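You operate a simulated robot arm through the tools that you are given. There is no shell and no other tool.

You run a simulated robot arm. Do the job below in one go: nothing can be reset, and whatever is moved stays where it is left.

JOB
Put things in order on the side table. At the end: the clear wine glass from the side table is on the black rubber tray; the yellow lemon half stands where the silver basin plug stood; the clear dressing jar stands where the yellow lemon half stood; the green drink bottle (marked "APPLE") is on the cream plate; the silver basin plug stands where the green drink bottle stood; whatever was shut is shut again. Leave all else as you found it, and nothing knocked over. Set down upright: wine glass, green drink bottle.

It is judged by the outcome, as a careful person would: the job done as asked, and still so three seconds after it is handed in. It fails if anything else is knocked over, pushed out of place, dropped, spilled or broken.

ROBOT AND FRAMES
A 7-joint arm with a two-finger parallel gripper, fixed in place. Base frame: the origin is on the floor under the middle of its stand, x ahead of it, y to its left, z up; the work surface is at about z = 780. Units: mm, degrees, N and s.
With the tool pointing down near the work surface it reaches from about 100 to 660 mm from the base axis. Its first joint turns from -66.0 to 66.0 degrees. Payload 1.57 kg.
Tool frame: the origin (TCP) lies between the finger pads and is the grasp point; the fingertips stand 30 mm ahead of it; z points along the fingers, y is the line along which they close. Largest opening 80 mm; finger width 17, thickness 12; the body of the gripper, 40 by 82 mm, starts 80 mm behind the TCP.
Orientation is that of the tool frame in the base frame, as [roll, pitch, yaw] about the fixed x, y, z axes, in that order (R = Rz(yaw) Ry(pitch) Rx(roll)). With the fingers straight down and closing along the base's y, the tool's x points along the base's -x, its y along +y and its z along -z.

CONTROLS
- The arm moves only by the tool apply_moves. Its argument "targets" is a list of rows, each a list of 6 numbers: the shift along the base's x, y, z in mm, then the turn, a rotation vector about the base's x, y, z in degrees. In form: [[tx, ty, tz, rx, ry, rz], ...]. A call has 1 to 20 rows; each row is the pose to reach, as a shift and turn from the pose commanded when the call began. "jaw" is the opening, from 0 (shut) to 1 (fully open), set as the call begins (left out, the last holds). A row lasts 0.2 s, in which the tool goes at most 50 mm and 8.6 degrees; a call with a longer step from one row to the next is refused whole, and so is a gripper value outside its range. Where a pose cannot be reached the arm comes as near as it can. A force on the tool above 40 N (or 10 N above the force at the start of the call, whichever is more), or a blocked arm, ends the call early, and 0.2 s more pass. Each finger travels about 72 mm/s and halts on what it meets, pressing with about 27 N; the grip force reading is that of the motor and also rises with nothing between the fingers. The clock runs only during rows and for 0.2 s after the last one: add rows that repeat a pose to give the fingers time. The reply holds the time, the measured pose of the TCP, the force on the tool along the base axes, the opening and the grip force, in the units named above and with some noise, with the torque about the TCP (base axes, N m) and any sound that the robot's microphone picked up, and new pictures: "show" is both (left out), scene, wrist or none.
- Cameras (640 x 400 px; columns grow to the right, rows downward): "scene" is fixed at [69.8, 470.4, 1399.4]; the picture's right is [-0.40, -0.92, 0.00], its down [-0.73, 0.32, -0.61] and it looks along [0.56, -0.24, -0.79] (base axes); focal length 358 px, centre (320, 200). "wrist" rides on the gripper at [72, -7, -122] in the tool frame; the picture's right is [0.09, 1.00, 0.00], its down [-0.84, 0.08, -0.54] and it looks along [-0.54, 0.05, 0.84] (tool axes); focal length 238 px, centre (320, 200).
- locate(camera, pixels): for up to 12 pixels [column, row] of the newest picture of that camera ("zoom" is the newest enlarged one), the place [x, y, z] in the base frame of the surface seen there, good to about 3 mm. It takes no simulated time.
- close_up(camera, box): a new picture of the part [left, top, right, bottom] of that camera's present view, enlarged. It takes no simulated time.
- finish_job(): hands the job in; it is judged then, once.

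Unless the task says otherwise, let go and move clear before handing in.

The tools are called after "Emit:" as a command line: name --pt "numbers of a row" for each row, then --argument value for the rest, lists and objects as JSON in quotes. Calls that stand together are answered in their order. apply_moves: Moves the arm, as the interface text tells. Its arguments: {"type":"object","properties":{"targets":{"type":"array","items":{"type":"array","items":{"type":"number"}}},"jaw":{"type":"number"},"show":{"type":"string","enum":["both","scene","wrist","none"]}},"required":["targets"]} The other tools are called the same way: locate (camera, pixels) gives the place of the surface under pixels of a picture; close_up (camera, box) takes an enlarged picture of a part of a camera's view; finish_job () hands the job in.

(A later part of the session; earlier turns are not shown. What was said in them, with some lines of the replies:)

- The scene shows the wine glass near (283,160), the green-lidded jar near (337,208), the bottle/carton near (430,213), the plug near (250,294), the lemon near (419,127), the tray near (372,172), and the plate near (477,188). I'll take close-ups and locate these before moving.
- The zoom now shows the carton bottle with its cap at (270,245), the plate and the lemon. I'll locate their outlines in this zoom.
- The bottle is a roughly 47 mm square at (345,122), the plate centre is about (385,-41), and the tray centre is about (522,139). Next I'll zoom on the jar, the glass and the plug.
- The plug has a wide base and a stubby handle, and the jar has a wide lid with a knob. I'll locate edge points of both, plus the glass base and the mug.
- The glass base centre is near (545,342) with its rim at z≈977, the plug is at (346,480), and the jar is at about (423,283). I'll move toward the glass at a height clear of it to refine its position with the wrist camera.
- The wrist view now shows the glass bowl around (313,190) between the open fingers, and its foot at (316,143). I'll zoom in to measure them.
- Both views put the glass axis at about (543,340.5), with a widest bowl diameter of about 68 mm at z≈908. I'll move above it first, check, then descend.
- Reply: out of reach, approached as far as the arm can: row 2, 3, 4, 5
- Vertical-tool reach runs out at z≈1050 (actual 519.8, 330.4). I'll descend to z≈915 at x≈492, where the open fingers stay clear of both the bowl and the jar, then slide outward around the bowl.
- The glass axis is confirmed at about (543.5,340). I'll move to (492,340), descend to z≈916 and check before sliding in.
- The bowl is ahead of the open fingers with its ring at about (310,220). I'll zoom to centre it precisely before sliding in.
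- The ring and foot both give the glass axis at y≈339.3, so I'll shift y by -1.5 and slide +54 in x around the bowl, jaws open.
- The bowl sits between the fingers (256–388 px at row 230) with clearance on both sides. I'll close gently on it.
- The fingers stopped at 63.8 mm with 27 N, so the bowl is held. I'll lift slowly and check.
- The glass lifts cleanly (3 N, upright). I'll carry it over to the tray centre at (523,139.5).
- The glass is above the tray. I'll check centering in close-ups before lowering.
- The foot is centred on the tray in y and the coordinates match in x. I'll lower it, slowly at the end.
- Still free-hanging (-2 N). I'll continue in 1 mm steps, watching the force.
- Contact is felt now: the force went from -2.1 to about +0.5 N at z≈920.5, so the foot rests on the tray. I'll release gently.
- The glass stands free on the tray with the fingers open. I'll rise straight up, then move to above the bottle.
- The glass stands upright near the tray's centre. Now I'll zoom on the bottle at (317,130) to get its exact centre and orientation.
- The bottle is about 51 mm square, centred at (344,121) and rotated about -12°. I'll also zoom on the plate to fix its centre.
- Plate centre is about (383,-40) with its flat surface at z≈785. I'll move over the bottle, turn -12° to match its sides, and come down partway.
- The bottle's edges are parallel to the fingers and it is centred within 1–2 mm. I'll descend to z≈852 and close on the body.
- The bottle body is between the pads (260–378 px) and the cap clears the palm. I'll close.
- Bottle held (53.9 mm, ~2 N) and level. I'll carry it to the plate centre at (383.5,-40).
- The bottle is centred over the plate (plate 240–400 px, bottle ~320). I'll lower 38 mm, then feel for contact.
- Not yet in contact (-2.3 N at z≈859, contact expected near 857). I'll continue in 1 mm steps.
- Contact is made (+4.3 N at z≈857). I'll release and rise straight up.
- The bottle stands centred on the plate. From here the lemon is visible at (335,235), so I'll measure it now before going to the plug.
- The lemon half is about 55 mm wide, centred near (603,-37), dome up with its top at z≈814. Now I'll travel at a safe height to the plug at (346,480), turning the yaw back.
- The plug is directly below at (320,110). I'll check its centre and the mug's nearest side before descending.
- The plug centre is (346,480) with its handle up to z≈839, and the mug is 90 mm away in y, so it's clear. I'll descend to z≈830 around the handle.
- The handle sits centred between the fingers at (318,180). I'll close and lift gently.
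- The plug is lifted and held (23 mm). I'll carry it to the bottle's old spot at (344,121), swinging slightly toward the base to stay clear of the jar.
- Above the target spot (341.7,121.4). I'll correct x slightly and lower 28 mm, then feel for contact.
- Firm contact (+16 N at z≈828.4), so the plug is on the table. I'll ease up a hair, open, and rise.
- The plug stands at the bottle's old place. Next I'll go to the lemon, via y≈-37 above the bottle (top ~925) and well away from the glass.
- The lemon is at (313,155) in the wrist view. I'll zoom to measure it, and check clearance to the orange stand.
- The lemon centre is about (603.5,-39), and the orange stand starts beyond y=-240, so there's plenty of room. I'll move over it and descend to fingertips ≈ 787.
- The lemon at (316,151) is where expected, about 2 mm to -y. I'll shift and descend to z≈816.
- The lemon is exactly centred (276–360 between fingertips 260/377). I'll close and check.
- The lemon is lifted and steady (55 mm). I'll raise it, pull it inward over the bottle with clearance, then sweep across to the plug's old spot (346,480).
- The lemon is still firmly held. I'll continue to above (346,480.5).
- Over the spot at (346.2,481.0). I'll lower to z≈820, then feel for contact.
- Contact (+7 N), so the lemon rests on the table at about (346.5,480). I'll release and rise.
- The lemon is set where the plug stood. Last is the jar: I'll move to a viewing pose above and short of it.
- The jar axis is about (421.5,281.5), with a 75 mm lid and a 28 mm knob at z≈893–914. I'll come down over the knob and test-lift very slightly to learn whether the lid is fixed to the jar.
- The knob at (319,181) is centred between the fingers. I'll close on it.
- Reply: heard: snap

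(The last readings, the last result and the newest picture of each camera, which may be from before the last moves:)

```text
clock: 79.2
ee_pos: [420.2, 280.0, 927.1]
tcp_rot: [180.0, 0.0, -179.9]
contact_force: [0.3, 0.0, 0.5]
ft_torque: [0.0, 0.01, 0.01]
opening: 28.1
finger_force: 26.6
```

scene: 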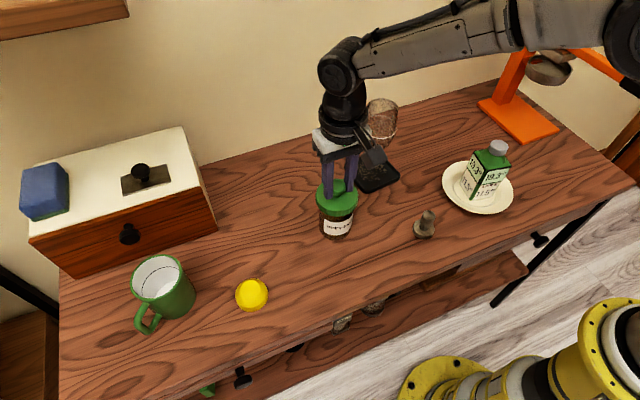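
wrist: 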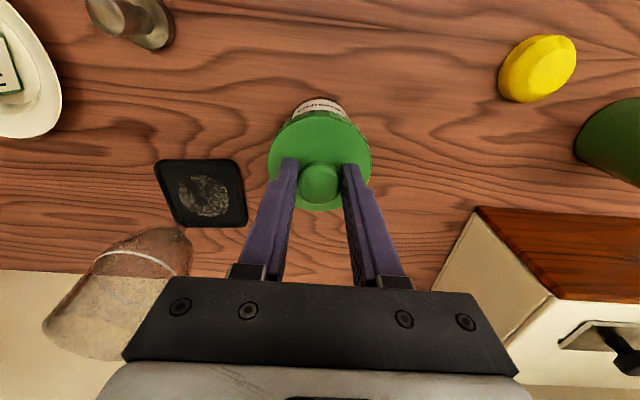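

A "snap" was heard on closing, and the 3 mm lift shows almost no weight, which suggests only the lid is coming up. I'll look closely at the lid-to-jar gap.

Emit:
close_up --camera "scene" --box '[297, 165, 377, 245]'

Emit:
close_up --camera "wrist" --box '[260, 85, 380, 215]'

Emit:
locate --camera "scene" --pixels '[[336.6, 211], [337, 216], [334, 232], [334, 237], [330, 222], [325, 207], [350, 207]]'

```text
5.00 times, centred on (337, 205) of scene
```

zoom: 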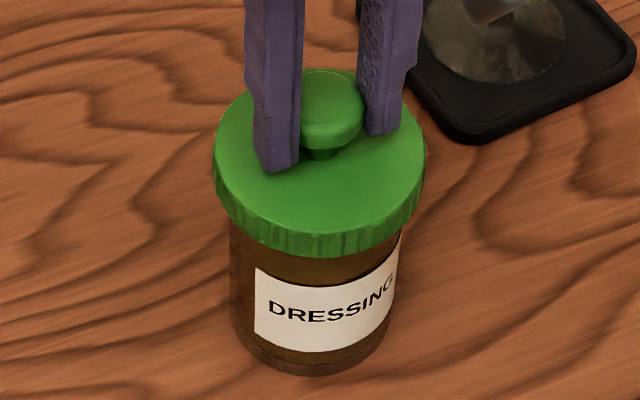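

```text
3.08 times, centred on (320, 150) of wrist
```

zoom: 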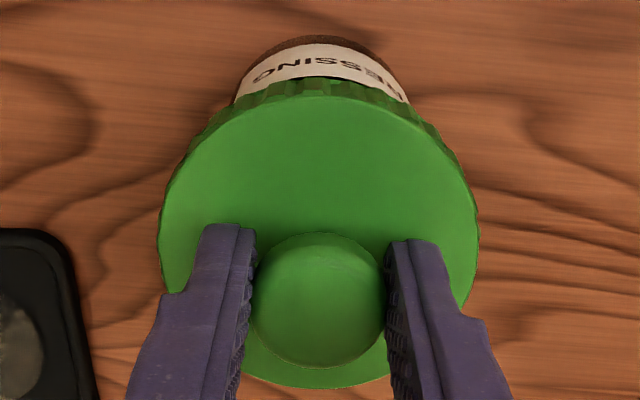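

```text
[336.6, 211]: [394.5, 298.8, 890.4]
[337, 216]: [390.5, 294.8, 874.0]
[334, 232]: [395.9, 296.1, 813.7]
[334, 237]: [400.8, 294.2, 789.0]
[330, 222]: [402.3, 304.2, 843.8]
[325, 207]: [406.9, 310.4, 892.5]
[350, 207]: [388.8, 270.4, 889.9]
```

The cap top rose from ≈885 to ≈891 while the label stayed put, so the lid is a separate snap-on lid that has come loose. I'll lower it straight back and press it gently until it seats, listening for a snap.

Emit:
apply_moves --pt "0 0 -1 0 0 0" --pt "0 0 -2 0 0 0" --pt "0 0 -3 0 0 0" --pt "0 0 -3 0 0 0" --jaw 0.2 --show "none"

Emit:
apply_moves --pt "0 0 -1 0 0 0" --pt "0 0 -1 0 0 0" --jaw 0.2 --show "none"

```text
clock: 80.2
ee_pos: [419.4, 279.6, 923.8]
tcp_rot: [-180.0, 0.0, -180.0]
contact_force: [-0.3, 0.2, -0.6]
ft_torque: [0.02, -0.01, 0.0]
opening: 28.0
finger_force: 27.2
```

```text
clock: 80.8
ee_pos: [420.0, 279.9, 923.0]
tcp_rot: [179.9, 0.0, 180.0]
contact_force: [-0.6, 0.8, -0.2]
ft_torque: [-0.03, 0.0, 0.0]
opening: 28.2
finger_force: 26.7
```

No contact yet. I'll continue 1 mm at a time.

Emit:
apply_moves --pt "0 0 -1 0 0 0" --pt "0 0 -1 0 0 0" --jaw 0.2 --show "none"

Emit:
apply_moves --pt "0 0 -1 0 0 0" --pt "0 0 -1 0 0 0" --jaw 0.2 --show "scene"

Emit:
close_up --camera "scene" --box '[297, 165, 377, 245]'

```text
clock: 81.4
ee_pos: [420.5, 280.8, 923.0]
tcp_rot: [-180.0, 0.2, 179.9]
contact_force: [-3.4, -2.4, 10.5]
ft_torque: [-0.12, 0.23, 0.04]
opening: 27.6
finger_force: 27.9
```

```text
clock: 82.0
ee_pos: [420.1, 281.2, 922.0]
tcp_rot: [180.0, 0.2, 180.0]
contact_force: [-5.0, -5.2, 21.7]
ft_torque: [-0.21, 0.29, 0.04]
opening: 27.9
finger_force: 27.2
```

scene: 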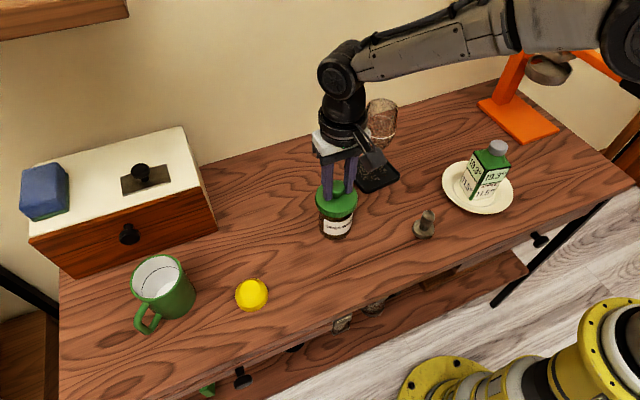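

```text
5.00 times, centred on (337, 205) of scene
```

zoom: 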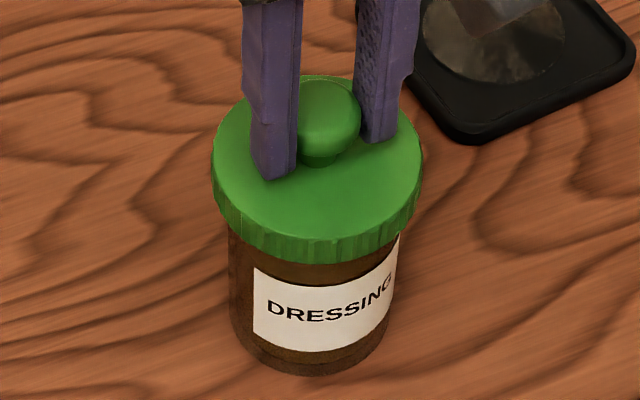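

The lid is back down (rim at its original place, +22 N). I'll press slightly more to see if it snaps.

Emit:
apply_moves --pt "0 0 -0.7 0 0 0" --pt "0 0 -1.2 0 0 0" --pt "0 0 -1.2 0 0 0" --jaw 0.2 --show "none"

```text
clock: 82.8
ee_pos: [420.8, 281.1, 922.0]
tcp_rot: [179.8, 0.2, 180.0]
contact_force: [-6.4, -5.5, 30.9]
ft_torque: [-0.19, 0.15, 0.01]
opening: 28.1
finger_force: 27.1
```

No snap, though the lid is fully down at 31 N. I'll ease off the pressure, open the fingers, and listen.

Emit:
apply_moves --pt "0 0 1.5 0 0 0" --pt "0 0 2.5 0 0 0" --pt "0 0 2.5 0 0 0" --jaw 0.2 --show "none"

Emit:
apply_moves --pt "0 0 0 0 0 0" --pt "0 0 0 0 0 0" --pt "0 0 0 0 0 0" --jaw 0.7 --show "both"

Emit:
close_up --camera "scene" --box '[297, 165, 377, 245]'

```text
clock: 83.6
ee_pos: [420.6, 280.8, 921.3]
tcp_rot: [180.0, 0.1, -179.9]
contact_force: [3.1, 1.3, 14.5]
ft_torque: [0.2, -0.55, 0.08]
opening: 28.0
finger_force: 27.1
```

```text
clock: 84.4
ee_pos: [420.2, 281.1, 920.9]
tcp_rot: [180.0, 0.0, 180.0]
contact_force: [0.1, 0.8, 0.3]
ft_torque: [-0.03, 0.01, 0.02]
opening: 55.9
finger_force: 0.1
heard: snap
```

scene: 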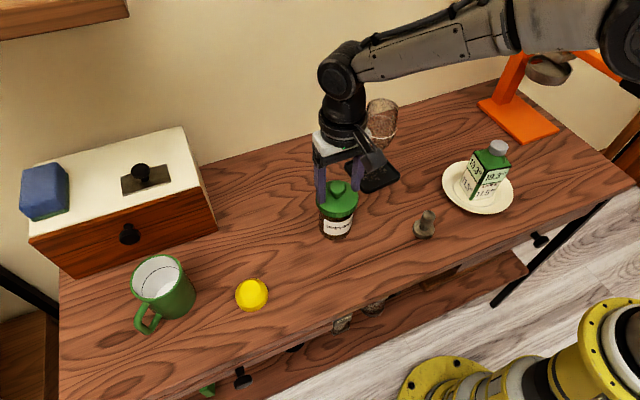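
wrist: 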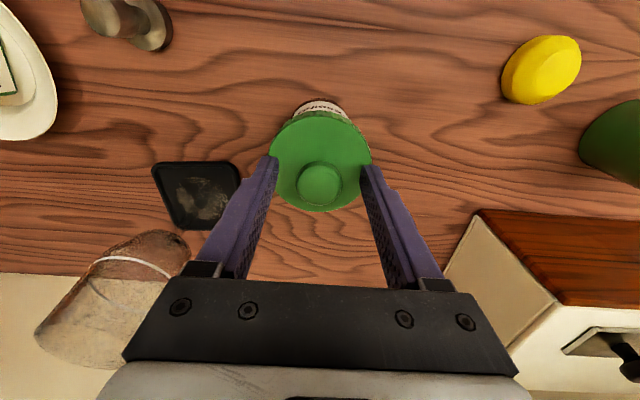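

```text
5.00 times, centred on (337, 205) of scene
```

zoom: 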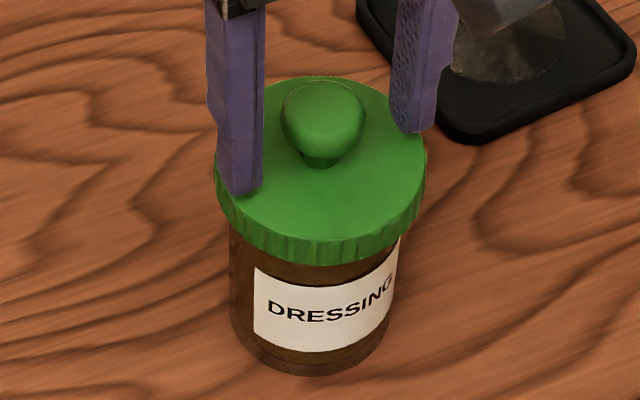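

The lid snapped shut again on release, so it only unlatches when it is itself gripped. I'll therefore hold the jar by its body with the tool tilted 45°, fingers passing below the lid. First I'll rise clear and back off.

Emit:
apply_moves --pt "0 0 10 0 0 0" --pt "0 0 30 0 0 0" --pt "0 0 55 0 0 0" --pt "0 0 80 0 0 0" --pt "-20 0 95 0 0 0" --pt "-45 0 100 0 0 0" --pt "-70 0 100 0 0 0" --pt "-85 0 100 0 0 0" --pt "-85 0 100 0 0 0" --jaw 1 --show "both"

```text
clock: 86.4
ee_pos: [334.3, 278.9, 1021.3]
tcp_rot: [179.9, 0.1, 180.0]
contact_force: [-0.8, -0.4, -0.2]
ft_torque: [-0.02, -0.01, 0.04]
opening: 79.8
finger_force: 0.2
```

scene: 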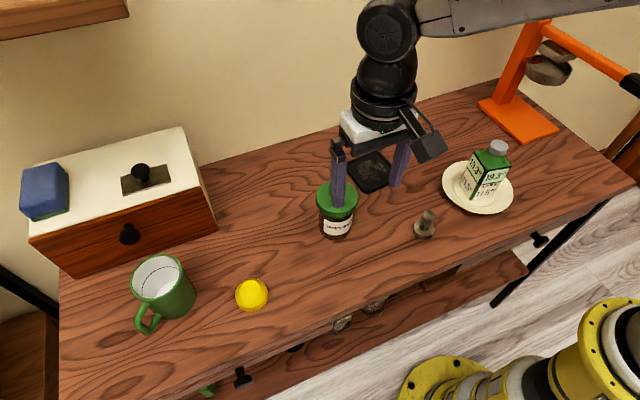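
wrist: 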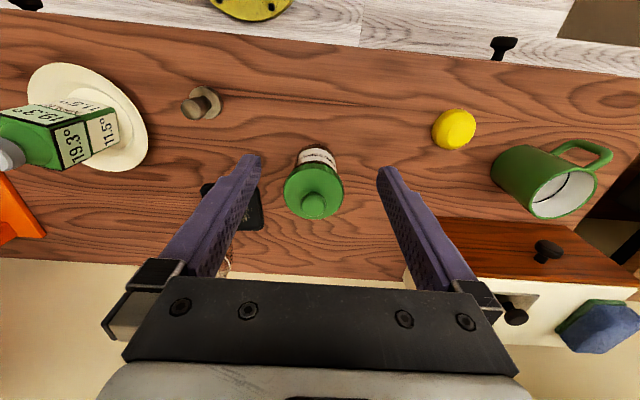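

Clear of the jar. Now I'll tilt the tool -45° about the base y in place, so the fingers point outward and down.

Emit:
apply_moves --pt "0 0 0 0 -5 0" --pt "0 0 0 0 -11 0" --pt "0 0 0 0 -18 0" --pt "0 0 0 0 -25 0" --pt "0 0 0 0 -32 0" --pt "0 0 0 0 -39 0" --pt "0 0 0 0 -45 0" --pt "0 0 0 0 -45 0" --pt "0 0 0 0 -45 0" --jaw 1 --show "both"

```text
clock: 88.4
ee_pos: [335.1, 279.6, 1020.4]
tcp_rot: [-179.9, 45.0, 180.0]
contact_force: [-0.1, -0.4, 0.2]
ft_torque: [0.01, -0.02, -0.01]
opening: 79.9
finger_force: 0.0
```

scene: 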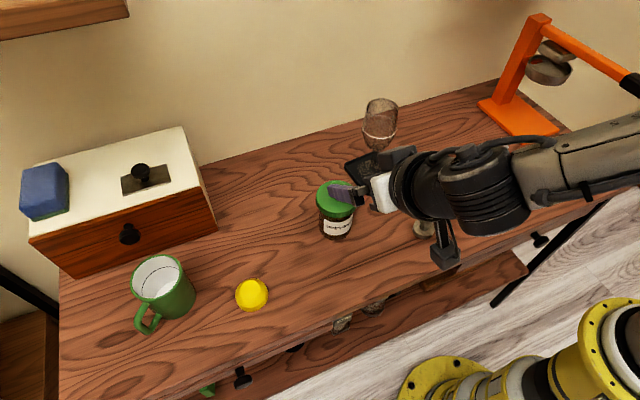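
wrist: 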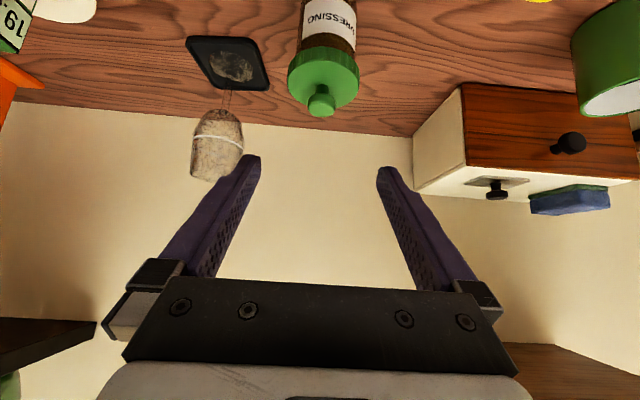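

The tilt is good (pitch 45°), with the fingers at x≈362, short of the jar's lid edge at x≈384. I'll descend to z≈832.

Emit:
apply_moves --pt "0 1 -20 0 0 0" --pt "0 1.5 -50 0 0 0" --pt "0 1.5 -80 0 0 0" --pt "0 1.5 -110 0 0 0" --pt "0 1.5 -135 0 0 0" --pt "0 1.5 -155 0 0 0" --pt "0 1.5 -172 0 0 0" --pt "0 1.5 -183 0 0 0" --pt "0 1.5 -187 0 0 0" --pt "0 1.5 -187 0 0 0" --jaw 1 --show "both"

```text
clock: 90.6
ee_pos: [336.7, 280.8, 834.6]
tcp_rot: [179.9, 44.9, 180.0]
contact_force: [-0.4, 0.5, 0.2]
ft_torque: [-0.03, -0.02, 0.0]
opening: 80.0
finger_force: 0.0
```

scene: 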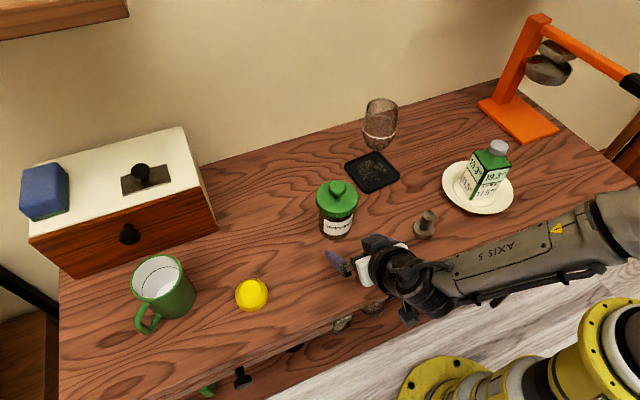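
wrist: 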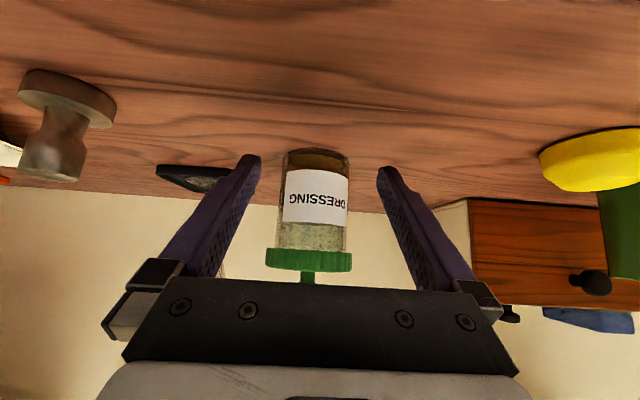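

The jar is visible upside-down in the wrist view (body 280–348, lid at row 258), nearly centred between the fingers. I'll zoom to verify centring before sliding in.

Emit:
close_up --camera "wrist" --box '[230, 135, 400, 290]'

Emit:
locate --camera "wrist" --pixels '[[315, 195], [290, 195], [340, 195], [308, 258], [270, 258], [346, 258], [315, 170]]'

Emit:
locate --camera "scene" --pixels '[[337, 188], [317.6, 199], [356.2, 198], [336.6, 211], [334, 237], [322, 225], [350, 227], [337, 216]]'

```text
2.58 times, centred on (315, 212) of wrist
```

zoom: 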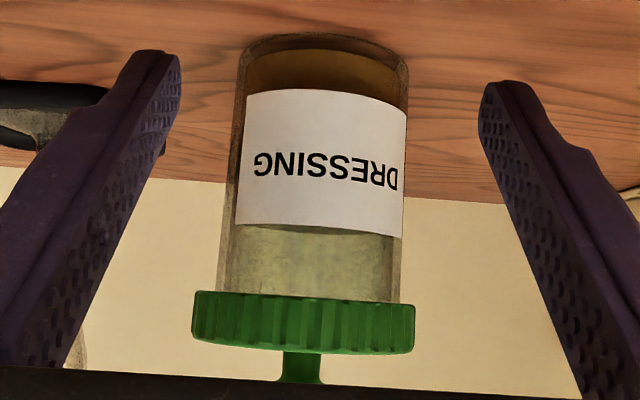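

```text
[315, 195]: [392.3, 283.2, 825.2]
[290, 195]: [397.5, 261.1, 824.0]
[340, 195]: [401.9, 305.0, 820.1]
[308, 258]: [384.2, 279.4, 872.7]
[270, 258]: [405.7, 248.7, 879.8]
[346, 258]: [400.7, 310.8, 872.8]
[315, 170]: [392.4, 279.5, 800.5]
```

```text
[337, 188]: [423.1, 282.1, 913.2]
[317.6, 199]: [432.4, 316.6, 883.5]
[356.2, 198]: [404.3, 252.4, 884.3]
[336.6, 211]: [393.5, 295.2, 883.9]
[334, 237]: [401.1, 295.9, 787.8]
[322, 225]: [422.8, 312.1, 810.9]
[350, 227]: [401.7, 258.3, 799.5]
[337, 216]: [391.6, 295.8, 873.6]
```

The jar is centred in y (≈281) and its axis is at x≈422. I'll slide forward 85 mm with jaws open.

Emit:
apply_moves --pt "10 0 0 0 0 0" --pt "22 0 0 0 0 0" --pt "34 0 0 0 0 0" --pt "46 0 0 0 0 0" --pt "58 0 0 0 0 0" --pt "69 0 0 0 0 0" --pt "78 0 0 0 0 0" --pt "85 0 0 0 0 0" --pt "85 0 0 0 0 0" --jaw 1 --show "both"

```text
clock: 92.6
ee_pos: [422.9, 279.8, 834.0]
tcp_rot: [180.0, 45.0, -180.0]
contact_force: [-0.3, 0.4, -0.2]
ft_torque: [-0.01, -0.01, 0.01]
opening: 80.2
finger_force: 0.1
```

scene: 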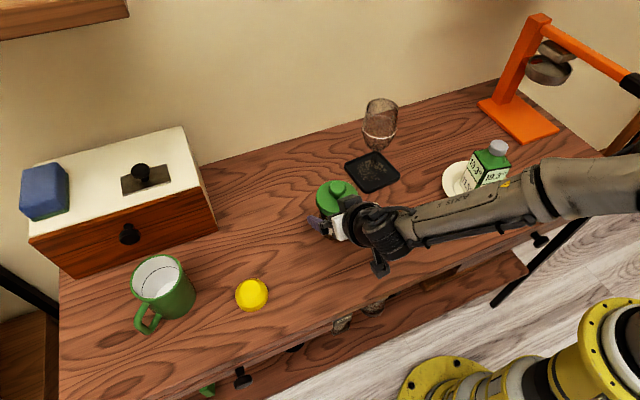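
wrist: 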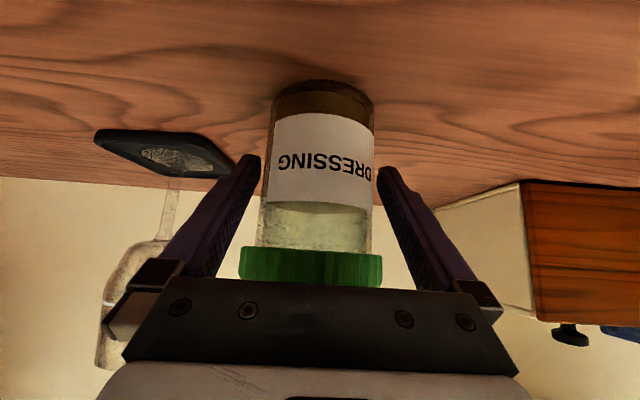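

The jar body is between the pads with the lid clear of the fingers, and no contact force is showing. I'll close on the body.

Emit:
apply_moves --pt "0 0 0 0 0 0" --pt "0 0 0 0 0 0" --pt "0 0 0 0 0 0" --jaw 0.65 --show "both"

Emit:
close_up --camera "wrist" --box '[220, 70, 420, 290]'

```text
clock: 93.4
ee_pos: [421.2, 282.1, 834.0]
tcp_rot: [-179.9, 45.0, -179.9]
contact_force: [0.9, -1.3, -0.4]
ft_torque: [-0.03, -0.11, -0.03]
opening: 66.0
finger_force: 27.0
```

scene: 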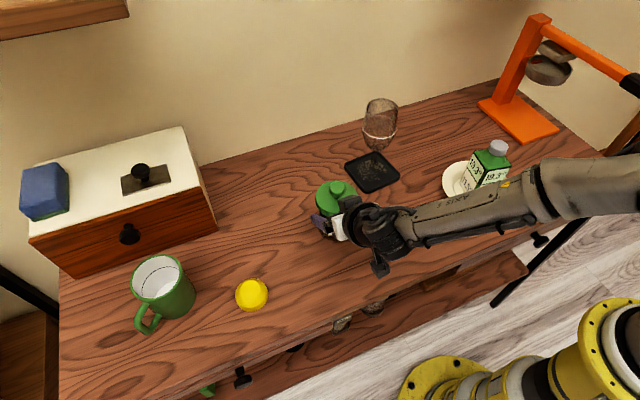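
wrist: 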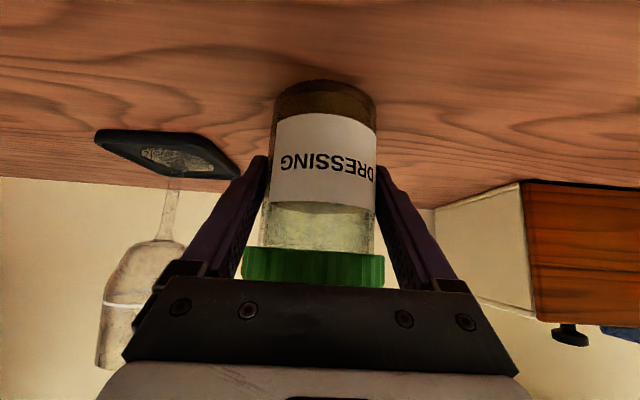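

```text
1.82 times, centred on (320, 180) of wrist
```

zoom: 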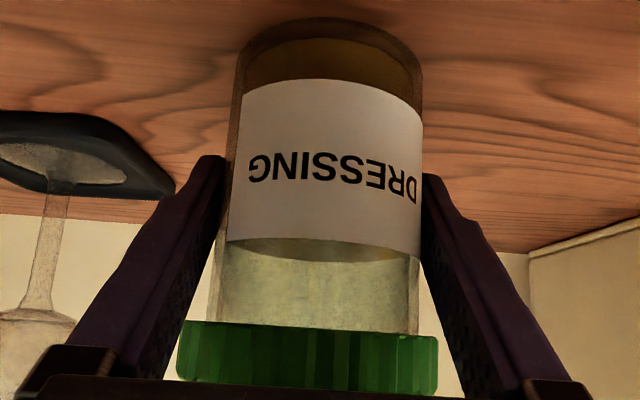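

Gripped at 66 mm with 27 N, no snap, and the fingers pass outside the lid. I'll lift slowly.

Emit:
apply_moves --pt "0 0 3 0 0 0" --pt "0 0 7 0 0 0" --pt "0 0 12 0 0 0" --pt "0 0 12 0 0 0" --jaw 0.6 --show "both"

```text
clock: 94.4
ee_pos: [420.1, 281.8, 846.0]
tcp_rot: [-179.7, 45.0, -180.0]
contact_force: [-0.5, 0.5, -4.9]
ft_torque: [-0.02, 0.0, 0.0]
opening: 65.9
finger_force: 26.7
```

scene: 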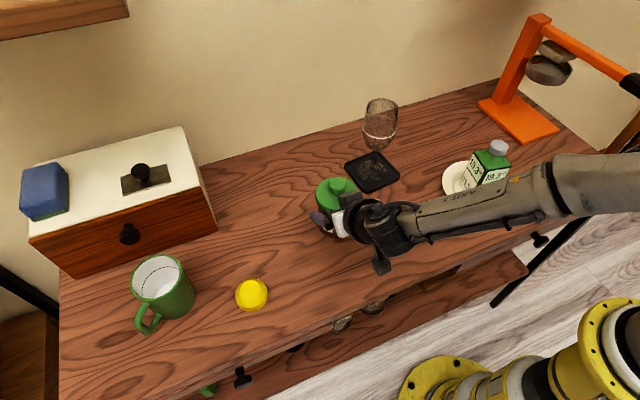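
wrist: 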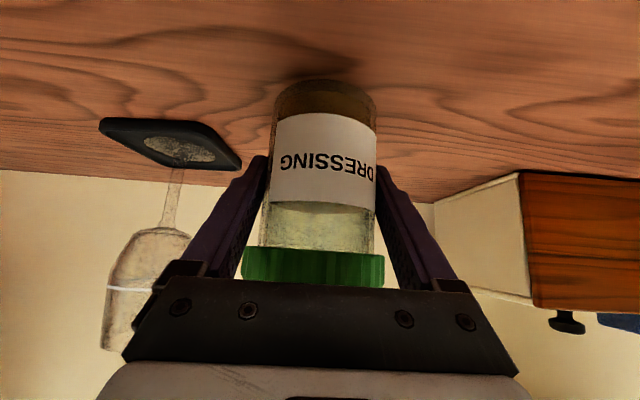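

The jar lifts cleanly (5 N) with its lid on. I'll raise it to about z=1005 so its bottom clears the bottle, then start moving across, staying well short of the glass.

Emit:
apply_moves --pt "0 0 12 0 0 0" --pt "0 0 32 0 0 0" --pt "0 0 57 0 0 0" --pt "0 0 82 0 0 0" --pt "0 0 107 0 0 0" --pt "-2 0 130 0 0 0" --pt "-5 -3 148 0 0 0" --pt "-8 -12 158 0 0 0" --pt "-11 -30 160 0 0 0" --pt "-13 -52 160 0 0 0" --pt "-15 -76 160 0 0 0" --pt "-16 -100 160 0 0 0" --pt "-16 -124 160 0 0 0" --pt "-16 -148 160 0 0 0" --pt "-14 -172 160 0 0 0" --pt "-10 -196 160 0 0 0" --pt "-3 -216 160 0 0 0" --pt "3 -226 160 0 0 0" --pt "3 -226 160 0 0 0" --jaw 0.6 --show "both"

```text
clock: 98.4
ee_pos: [423.1, 53.6, 1006.5]
tcp_rot: [179.9, 44.9, -180.0]
contact_force: [-0.2, 0.6, -4.5]
ft_torque: [-0.04, 0.0, 0.0]
opening: 63.6
finger_force: 27.2
```

scene: 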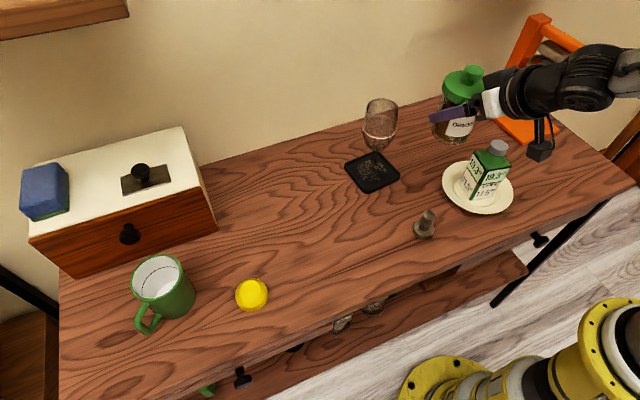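
wrist: 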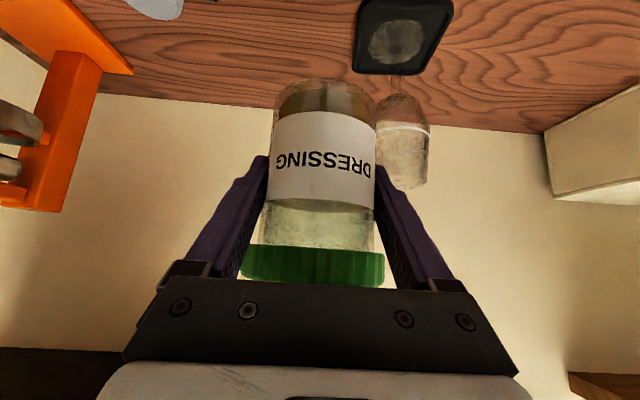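

The jar is still held (weight 4.5 N) but the opening shrank from 65.9 to 63.6 mm. I'll check closely whether it has slipped or tilted in the grip.

Emit:
close_up --camera "wrist" --box '[220, 70, 420, 290]'

Emit:
close_up --camera "scene" --box '[410, 50, 530, 160]'

Emit:
locate --camera "scene" --pixels '[[463, 68], [463, 85], [446, 80], [482, 85], [455, 130], [445, 142], [465, 130], [472, 75], [450, 75]]'

```text
1.82 times, centred on (320, 180) of wrist
```

zoom: 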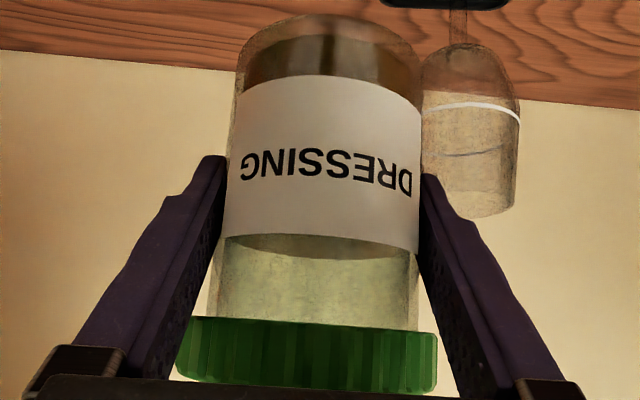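

```text
3.64 times, centred on (470, 105) of scene
```

zoom: 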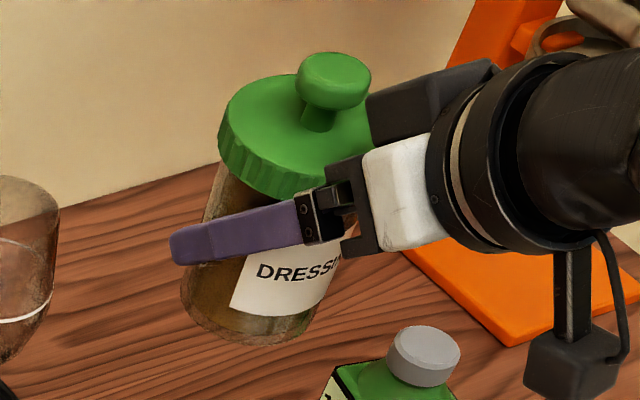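

```text
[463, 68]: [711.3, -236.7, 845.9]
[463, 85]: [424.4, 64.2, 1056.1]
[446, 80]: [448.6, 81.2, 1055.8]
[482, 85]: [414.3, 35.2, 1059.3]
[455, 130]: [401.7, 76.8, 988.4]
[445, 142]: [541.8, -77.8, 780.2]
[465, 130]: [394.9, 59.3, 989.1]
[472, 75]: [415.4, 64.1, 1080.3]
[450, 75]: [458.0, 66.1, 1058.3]
```

The jar only rotated slightly onto a flat of its faceted body: the lid is still level (z≈1056–1059) and there is no vertical slip. I'll continue out to above the lemon's old spot (603.5,-39.5).

Emit:
apply_moves --pt "4 -9 0 0 0 0" --pt "13 -26 0 0 0 0" --pt "27 -43 0 0 0 0" --pt "46 -56 0 0 0 0" --pt "68 -66 0 0 0 0" --pt "91 -74 0 0 0 0" --pt "114 -81 0 0 0 0" --pt "137 -87 0 0 0 0" --pt "158 -91 0 0 0 0" --pt "173 -93 0 0 0 0" --pt "180 -93.3 0 0 0 0" --pt "180 -93.3 0 0 0 0" --pt "180 -93.3 0 0 0 0" --jaw 0.6 --show "both"

```text
clock: 101.2
ee_pos: [602.8, -38.0, 1005.4]
tcp_rot: [179.9, 45.1, -180.0]
contact_force: [-0.4, 1.1, -4.8]
ft_torque: [0.02, -0.01, 0.03]
opening: 63.4
finger_force: 27.1
```

scene: 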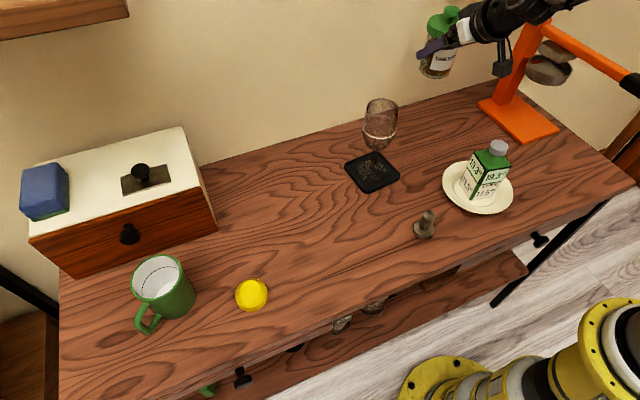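
wrist: 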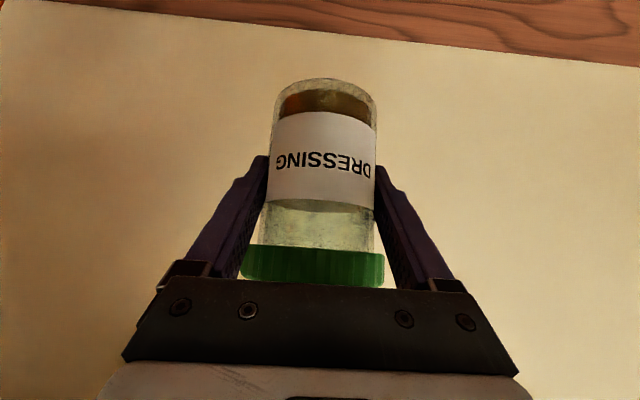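

Over the spot at (602.8,-38.0), jar steady. I'll lower about 100 mm and check clearance to the bottle.

Emit:
apply_moves --pt "0.5 -1 -12 0 0 0" --pt "0.5 -1.5 -32 0 0 0" --pt "0.5 -1.5 -52 0 0 0" --pt "0.5 -1.5 -72 0 0 0" --pt "0.5 -1.5 -90 0 0 0" --pt "0.5 -1.5 -102 0 0 0" --pt "0.5 -1.5 -105 0 0 0" --pt "0.5 -1.5 -105 0 0 0" --jaw 0.6 --show "both"

Emit:
close_up --camera "scene" --box '[400, 40, 580, 220]'

```text
clock: 103.0
ee_pos: [605.0, -38.7, 900.6]
tcp_rot: [-180.0, 45.1, -180.0]
contact_force: [-0.2, 0.3, -4.4]
ft_torque: [0.0, 0.03, -0.03]
opening: 63.6
finger_force: 27.1
```

scene: 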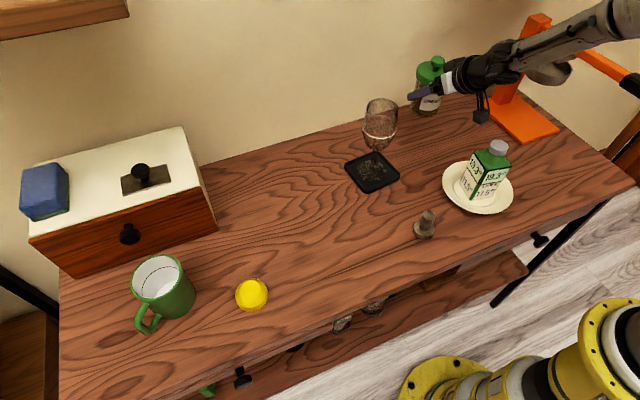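
wrist: 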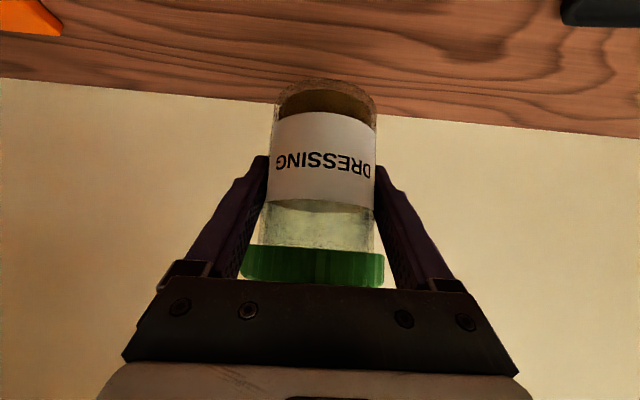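

```text
2.22 times, centred on (490, 130) of scene
```

zoom: 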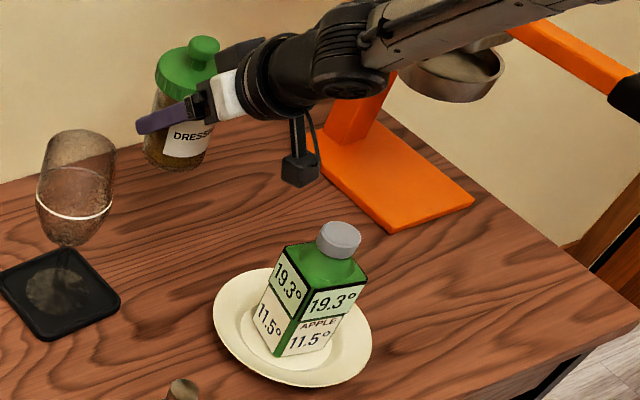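

Plenty of room is visible between the hanging wrist camera, the forearm and the bottle. I'll quantify it and check the jar's knob position.

Emit:
locate --camera "zoom" --pixels '[[300, 172], [345, 90], [420, 60], [500, 20], [340, 235], [205, 45], [185, 75], [160, 80], [180, 165]]'

```text
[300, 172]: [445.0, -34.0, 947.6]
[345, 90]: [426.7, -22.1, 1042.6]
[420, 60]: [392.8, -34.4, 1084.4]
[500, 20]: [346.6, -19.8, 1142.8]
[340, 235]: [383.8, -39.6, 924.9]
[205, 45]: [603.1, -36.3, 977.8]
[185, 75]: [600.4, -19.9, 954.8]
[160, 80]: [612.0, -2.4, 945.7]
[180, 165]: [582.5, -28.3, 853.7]
```

Clearances are about 30 mm or more everywhere. I'll lower to just above the table, with a small x/y correction.

Emit:
apply_moves --pt "-0.5 0 -12 0 0 0" --pt "-1 -0.5 -28 0 0 0" --pt "-1 -0.5 -42 0 0 0" --pt "-1 -0.5 -53 0 0 0" --pt "-1 -0.5 -59 0 0 0" --pt "-1 -0.5 -61 0 0 0" --pt "-1 -0.5 -61 0 0 0" --jaw 0.6 --show "both"

```text
clock: 104.6
ee_pos: [604.3, -39.3, 840.6]
tcp_rot: [180.0, 44.9, -179.9]
contact_force: [0.4, 0.0, -4.4]
ft_torque: [0.01, 0.01, 0.0]
opening: 63.3
finger_force: 26.4
```

scene: 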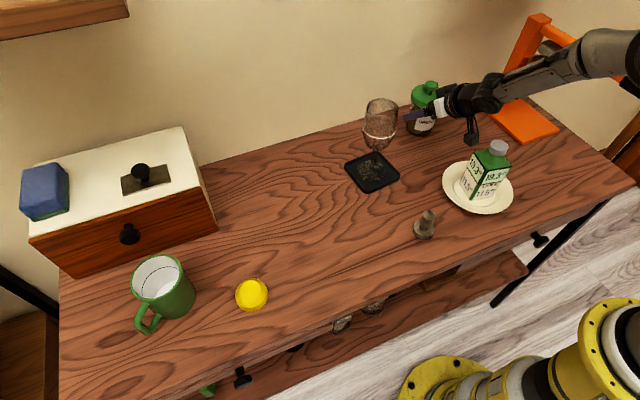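
wrist: 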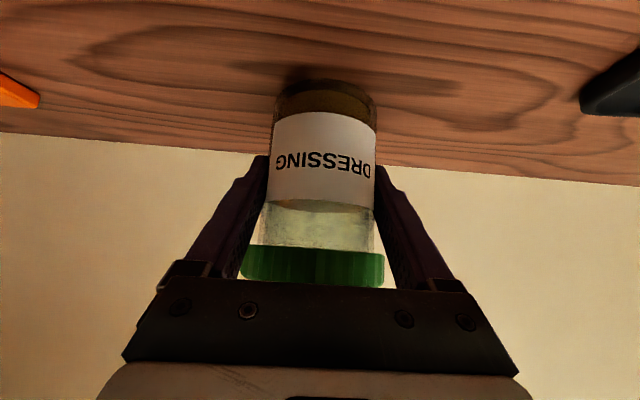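

About 6 mm above the table. I'll check the jar's axis against the target before touching down.

Emit:
close_up --camera "scene" --box '[395, 70, 455, 145]'

Emit:
locate --camera "scene" --pixels '[[431, 86], [431, 89], [412, 97], [425, 105], [421, 133], [412, 128], [430, 130]]'

```text
5.33 times, centred on (425, 108) of scene
```

zoom: 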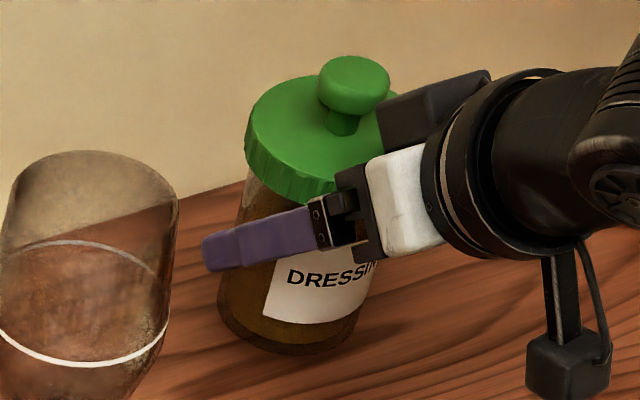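

```text
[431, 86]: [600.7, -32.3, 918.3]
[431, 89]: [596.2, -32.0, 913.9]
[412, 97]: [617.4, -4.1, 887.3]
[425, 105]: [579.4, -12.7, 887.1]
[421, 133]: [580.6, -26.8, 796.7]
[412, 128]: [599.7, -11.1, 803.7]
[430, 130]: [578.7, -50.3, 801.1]
```

The fits put the jar axis at about (606,-40), so I'll shift x by -2 and lower in 1 mm steps to contact.

Emit:
apply_moves --pt "-1 0 -1 0 0 0" --pt "-2 0 -2 0 0 0" --pt "-2 0 -2 0 0 0" --jaw 0.6 --show "none"

Emit:
apply_moves --pt "0 0 -1 0 0 0" --pt "0 0 -1 0 0 0" --jaw 0.6 --show "none"

Emit:
apply_moves --pt "0 0 -1 0 0 0" --pt "0 0 -1 0 0 0" --jaw 0.6 --show "none"

```text
clock: 105.4
ee_pos: [601.0, -39.6, 840.0]
tcp_rot: [-179.9, 45.0, 180.0]
contact_force: [-0.5, 0.0, -4.7]
ft_torque: [0.02, 0.01, -0.01]
opening: 63.2
finger_force: 27.0
```

```text
clock: 106.0
ee_pos: [601.8, -39.6, 837.9]
tcp_rot: [180.0, 44.9, -180.0]
contact_force: [0.3, -0.7, -5.1]
ft_torque: [0.0, 0.02, 0.05]
opening: 63.4
finger_force: 26.8
```

```text
clock: 106.6
ee_pos: [600.9, -39.0, 836.9]
tcp_rot: [-180.0, 44.9, 179.9]
contact_force: [-1.0, -0.5, -4.6]
ft_torque: [-0.02, 0.03, -0.03]
opening: 63.0
finger_force: 27.2
```

Emit:
apply_moves --pt "0 0 -1 0 0 0" --pt "0 0 -1 0 0 0" --jaw 0.6 --show "none"

Emit:
apply_moves --pt "0 0 -1 0 0 0" --pt "0 0 -1 0 0 0" --jaw 0.6 --show "none"

```text
clock: 107.2
ee_pos: [602.0, -39.1, 836.6]
tcp_rot: [180.0, 45.1, 180.0]
contact_force: [0.4, -0.1, -3.8]
ft_torque: [0.04, 0.06, 0.01]
opening: 63.2
finger_force: 27.1
```

```text
clock: 107.8
ee_pos: [602.3, -39.3, 835.1]
tcp_rot: [180.0, 45.1, 179.9]
contact_force: [-1.8, -1.3, 0.2]
ft_torque: [-0.2, 0.1, -0.04]
opening: 63.1
finger_force: 27.2
```

Contact has begun (force from -4.6 to +0.2 N). I'll go 0.7 mm more to seat it, then release.

Emit:
apply_moves --pt "0 0 -0.7 0 0 0" --pt "0 0 -0.7 0 0 0" --jaw 0.6 --show "none"

Emit:
apply_moves --pt "0 0 0 0 0 0" --pt "0 0 0 0 0 0" --jaw 0.84 --show "none"

Emit:
apply_moves --pt "0 0 0 0 0 0" --pt "0 0 0 0 0 0" --jaw 1 --show "both"

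```text
clock: 108.4
ee_pos: [601.5, -38.7, 835.2]
tcp_rot: [180.0, 45.2, -179.9]
contact_force: [-3.1, -0.2, 4.3]
ft_torque: [-0.27, 0.25, -0.03]
opening: 63.4
finger_force: 27.0
```

```text
clock: 109.0
ee_pos: [601.2, -39.0, 833.9]
tcp_rot: [-179.9, 45.1, 180.0]
contact_force: [0.1, 0.7, -0.3]
ft_torque: [-0.01, 0.01, 0.01]
opening: 67.2
finger_force: 0.0
```

```text
clock: 109.6
ee_pos: [602.3, -39.5, 833.7]
tcp_rot: [-179.9, 45.0, -180.0]
contact_force: [-0.9, -0.3, -0.4]
ft_torque: [-0.01, -0.01, -0.02]
opening: 80.1
finger_force: 0.1
```

scene: 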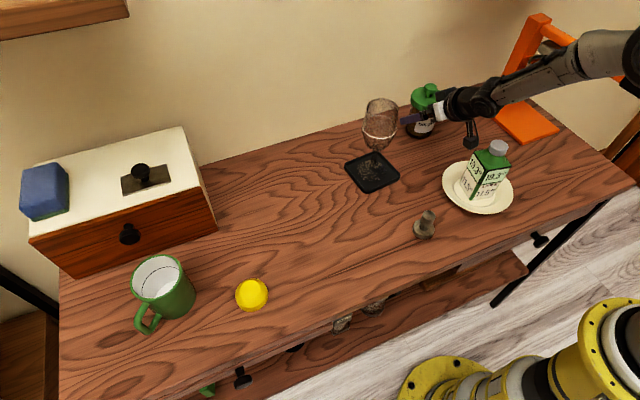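
wrist: 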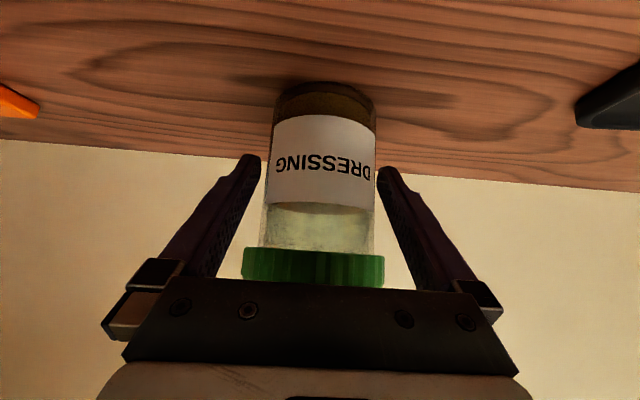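

The jar stands free with the fingers open. A straight-back retreat would bring the wrist camera toward the bottle, so I'll first yaw -25° about the jar's axis to swing the arm toward +y. The body has about 7 mm clearance all round.

Emit:
apply_moves --pt "0.5 0 0 0 0 -4" --pt "1 0 0 0 0 -9" --pt "1 0 0 0 0 -14" --pt "1 0 0 0 0 -19" --pt "1 0 0 0 0 -25" --pt "1 0 0 0 0 -25" --jaw 1 --show "both"

Emit:
close_up --camera "scene" --box '[380, 50, 560, 220]'

```text
clock: 111.0
ee_pos: [601.7, -38.4, 834.0]
tcp_rot: [179.9, 45.0, 154.9]
contact_force: [-0.2, 0.1, -0.3]
ft_torque: [0.0, 0.0, -0.03]
opening: 80.1
finger_force: 0.0
```

scene: 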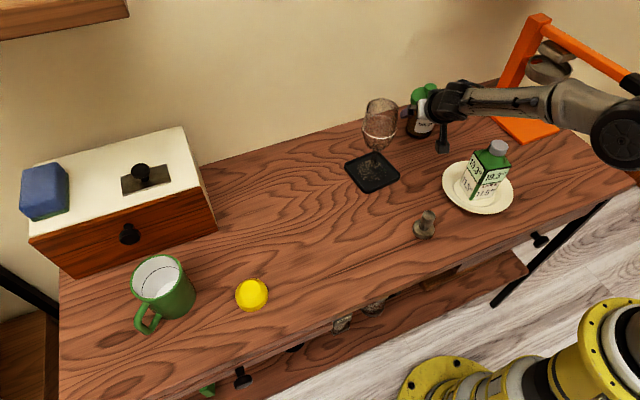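
wrist: 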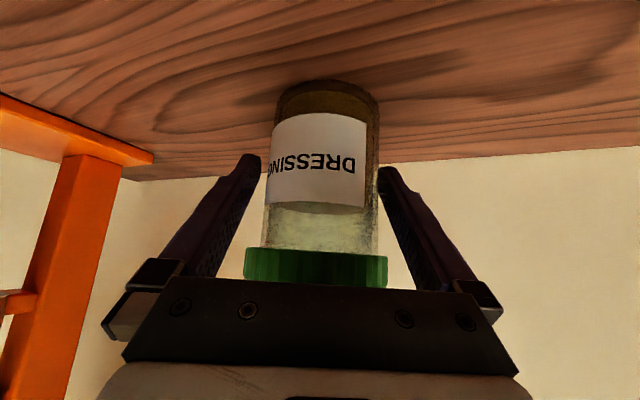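

```text
2.35 times, centred on (470, 135) of scene
```

zoom: 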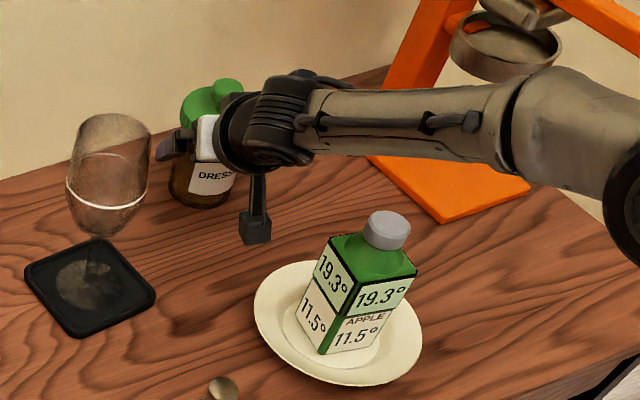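

The arm is swung away from the bottle and the jar is untouched. I'll retreat along the tool's own axis, back and up, so the fingers slide out the way they lie.

Emit:
apply_moves --pt "-6.4 3 7.1 0 0 0" --pt "-16 7.5 17.7 0 0 0" --pt "-28.8 13.5 31.8 0 0 0" --pt "-41.7 19.4 46 0 0 0" --pt "-54.5 25.4 60.1 0 0 0" --pt "-67.3 31.4 74.2 0 0 0" --pt "-80.1 37.4 88.4 0 0 0" --pt "-89.7 41.9 99 0 0 0" --pt "-89.7 41.9 99 0 0 0" --jaw 1 --show "both"

```text
clock: 113.0
ee_pos: [512.9, 1.3, 931.8]
tcp_rot: [180.0, 45.0, 155.0]
contact_force: [-0.2, -0.4, -0.5]
ft_torque: [0.03, -0.01, -0.01]
opening: 80.0
finger_force: 0.0
```

scene: 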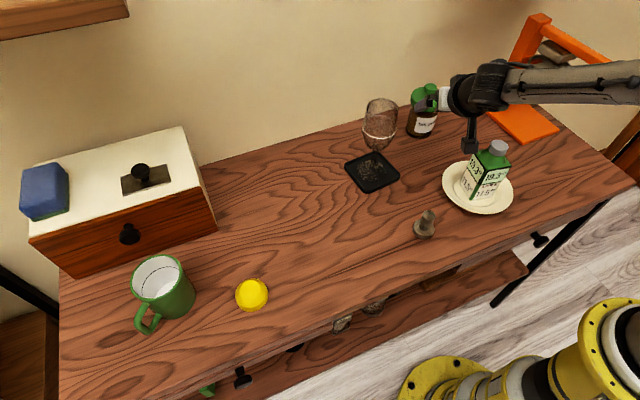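
wrist: 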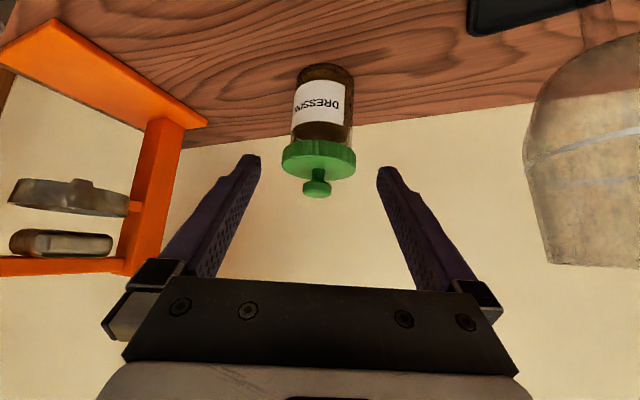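

The gripper is out and the jar stands upright with its lid on. I'll rise straight up, then return the tool to vertical, away from everything.

Emit:
apply_moves --pt "0 0 20 0 0 0" --pt "0 0 50 0 0 0" --pt "-5 0 85 0 0 0" --pt "-15 2 120 0 0 0" --pt "-30 4 145 0 0 0" --pt "-50 6 160 0 0 0" --pt "-75 8 165 0 0 0" --pt "-100 10 165 0 0 0" --pt "-120 12 165 0 0 0" --pt "-130 14 165 0 0 0" --pt "-130 14 165 0 0 0" --jaw 1 --show "scene"

```text
clock: 115.4
ee_pos: [381.0, 15.9, 1095.0]
tcp_rot: [-180.0, 45.0, 155.0]
contact_force: [-0.1, -0.2, -0.8]
ft_torque: [0.05, 0.0, -0.01]
opening: 80.0
finger_force: 0.2
```

scene: 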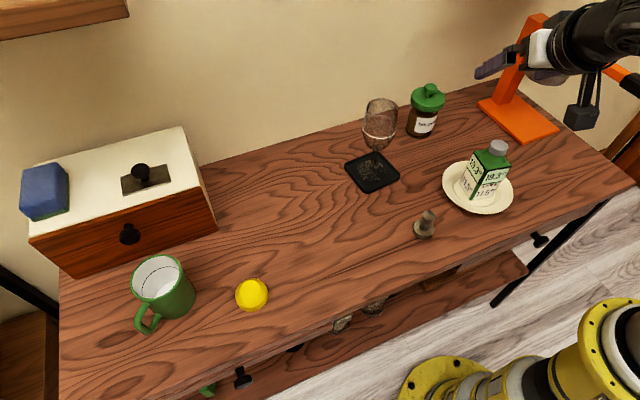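

All items are in their new places. Before handing in, I'll verify each position and the jar's lid closely.

Emit:
close_up --camera "scene" --box '[335, 75, 455, 200]'

Emit:
close_up --camera "scene" --box '[400, 120, 530, 250]'

Emit:
close_up --camera "scene" --box '[110, 240, 290, 345]'

Emit:
locate --camera "scene" --pixels '[[431, 89], [425, 106], [421, 134], [412, 97], [442, 97], [413, 128], [433, 128], [252, 294], [236, 296], [268, 296], [252, 309], [252, 281]]'

```text
3.20 times, centred on (395, 138) of scene
```

zoom: 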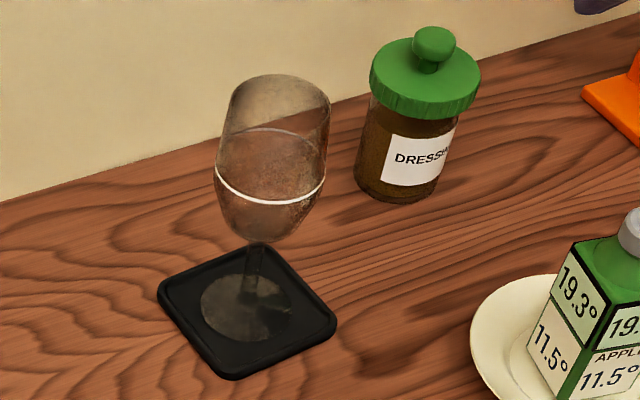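

```text
3.08 times, centred on (465, 185) of scene
```

zoom: 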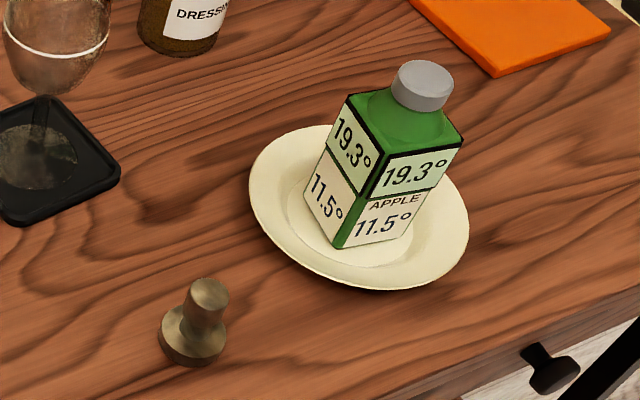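

```text
3.56 times, centred on (200, 292) of scene
```

zoom: 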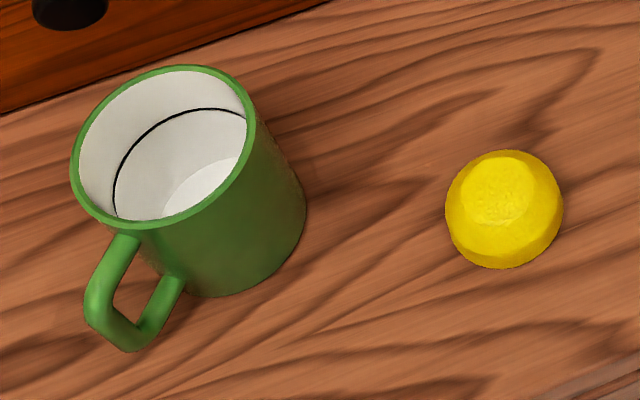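

```text
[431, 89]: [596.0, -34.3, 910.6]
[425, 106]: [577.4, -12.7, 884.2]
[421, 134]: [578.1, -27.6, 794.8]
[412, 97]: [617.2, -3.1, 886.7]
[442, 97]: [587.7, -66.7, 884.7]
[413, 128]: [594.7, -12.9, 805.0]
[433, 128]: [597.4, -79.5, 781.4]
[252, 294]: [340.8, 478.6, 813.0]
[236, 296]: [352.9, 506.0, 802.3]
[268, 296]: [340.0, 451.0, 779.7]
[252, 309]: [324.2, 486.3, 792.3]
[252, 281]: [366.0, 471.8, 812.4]
```

Every check matches: the glass is upright and centred on the tray, and the bottle is upright on the plate. The plug is at the bottle's old spot, the lemon at (345,479), and the jar at about (604,-38) with its lid seated at z≈885. The arm is clear, so I'm handing the job in.

Emit:
finish_job

```text
The job is handed in.
```

I've handed the job in. All five items are in their new places, and nothing was knocked over or spilled in the last pictures:

| Item | Where it is now |
|---|---|
| Wine glass | upright, centred on the black rubber tray |
| Green drink bottle ("APPLE") | upright, centred on the cream plate |
| Silver basin plug | where the bottle stood |
| Yellow lemon half | where the plug stood, flat side down |
| Dressing jar | where the lemon stood, lid on |

- **Placement:** The plug, lemon and jar are each within about 3 mm of their target spots, which is about as fine as I could measure.
- **Jar lid:** I first tried holding the jar by its lid knob. The lid came loose and rose about 3 mm before I put it back. It snapped shut when I let go, and I then carried the jar by its body. In the last picture the lid is at its original height.
- **Everything else:** I did not touch the mug, the box, the drawers or the orange stand. The arm was clear of everything when I handed in.
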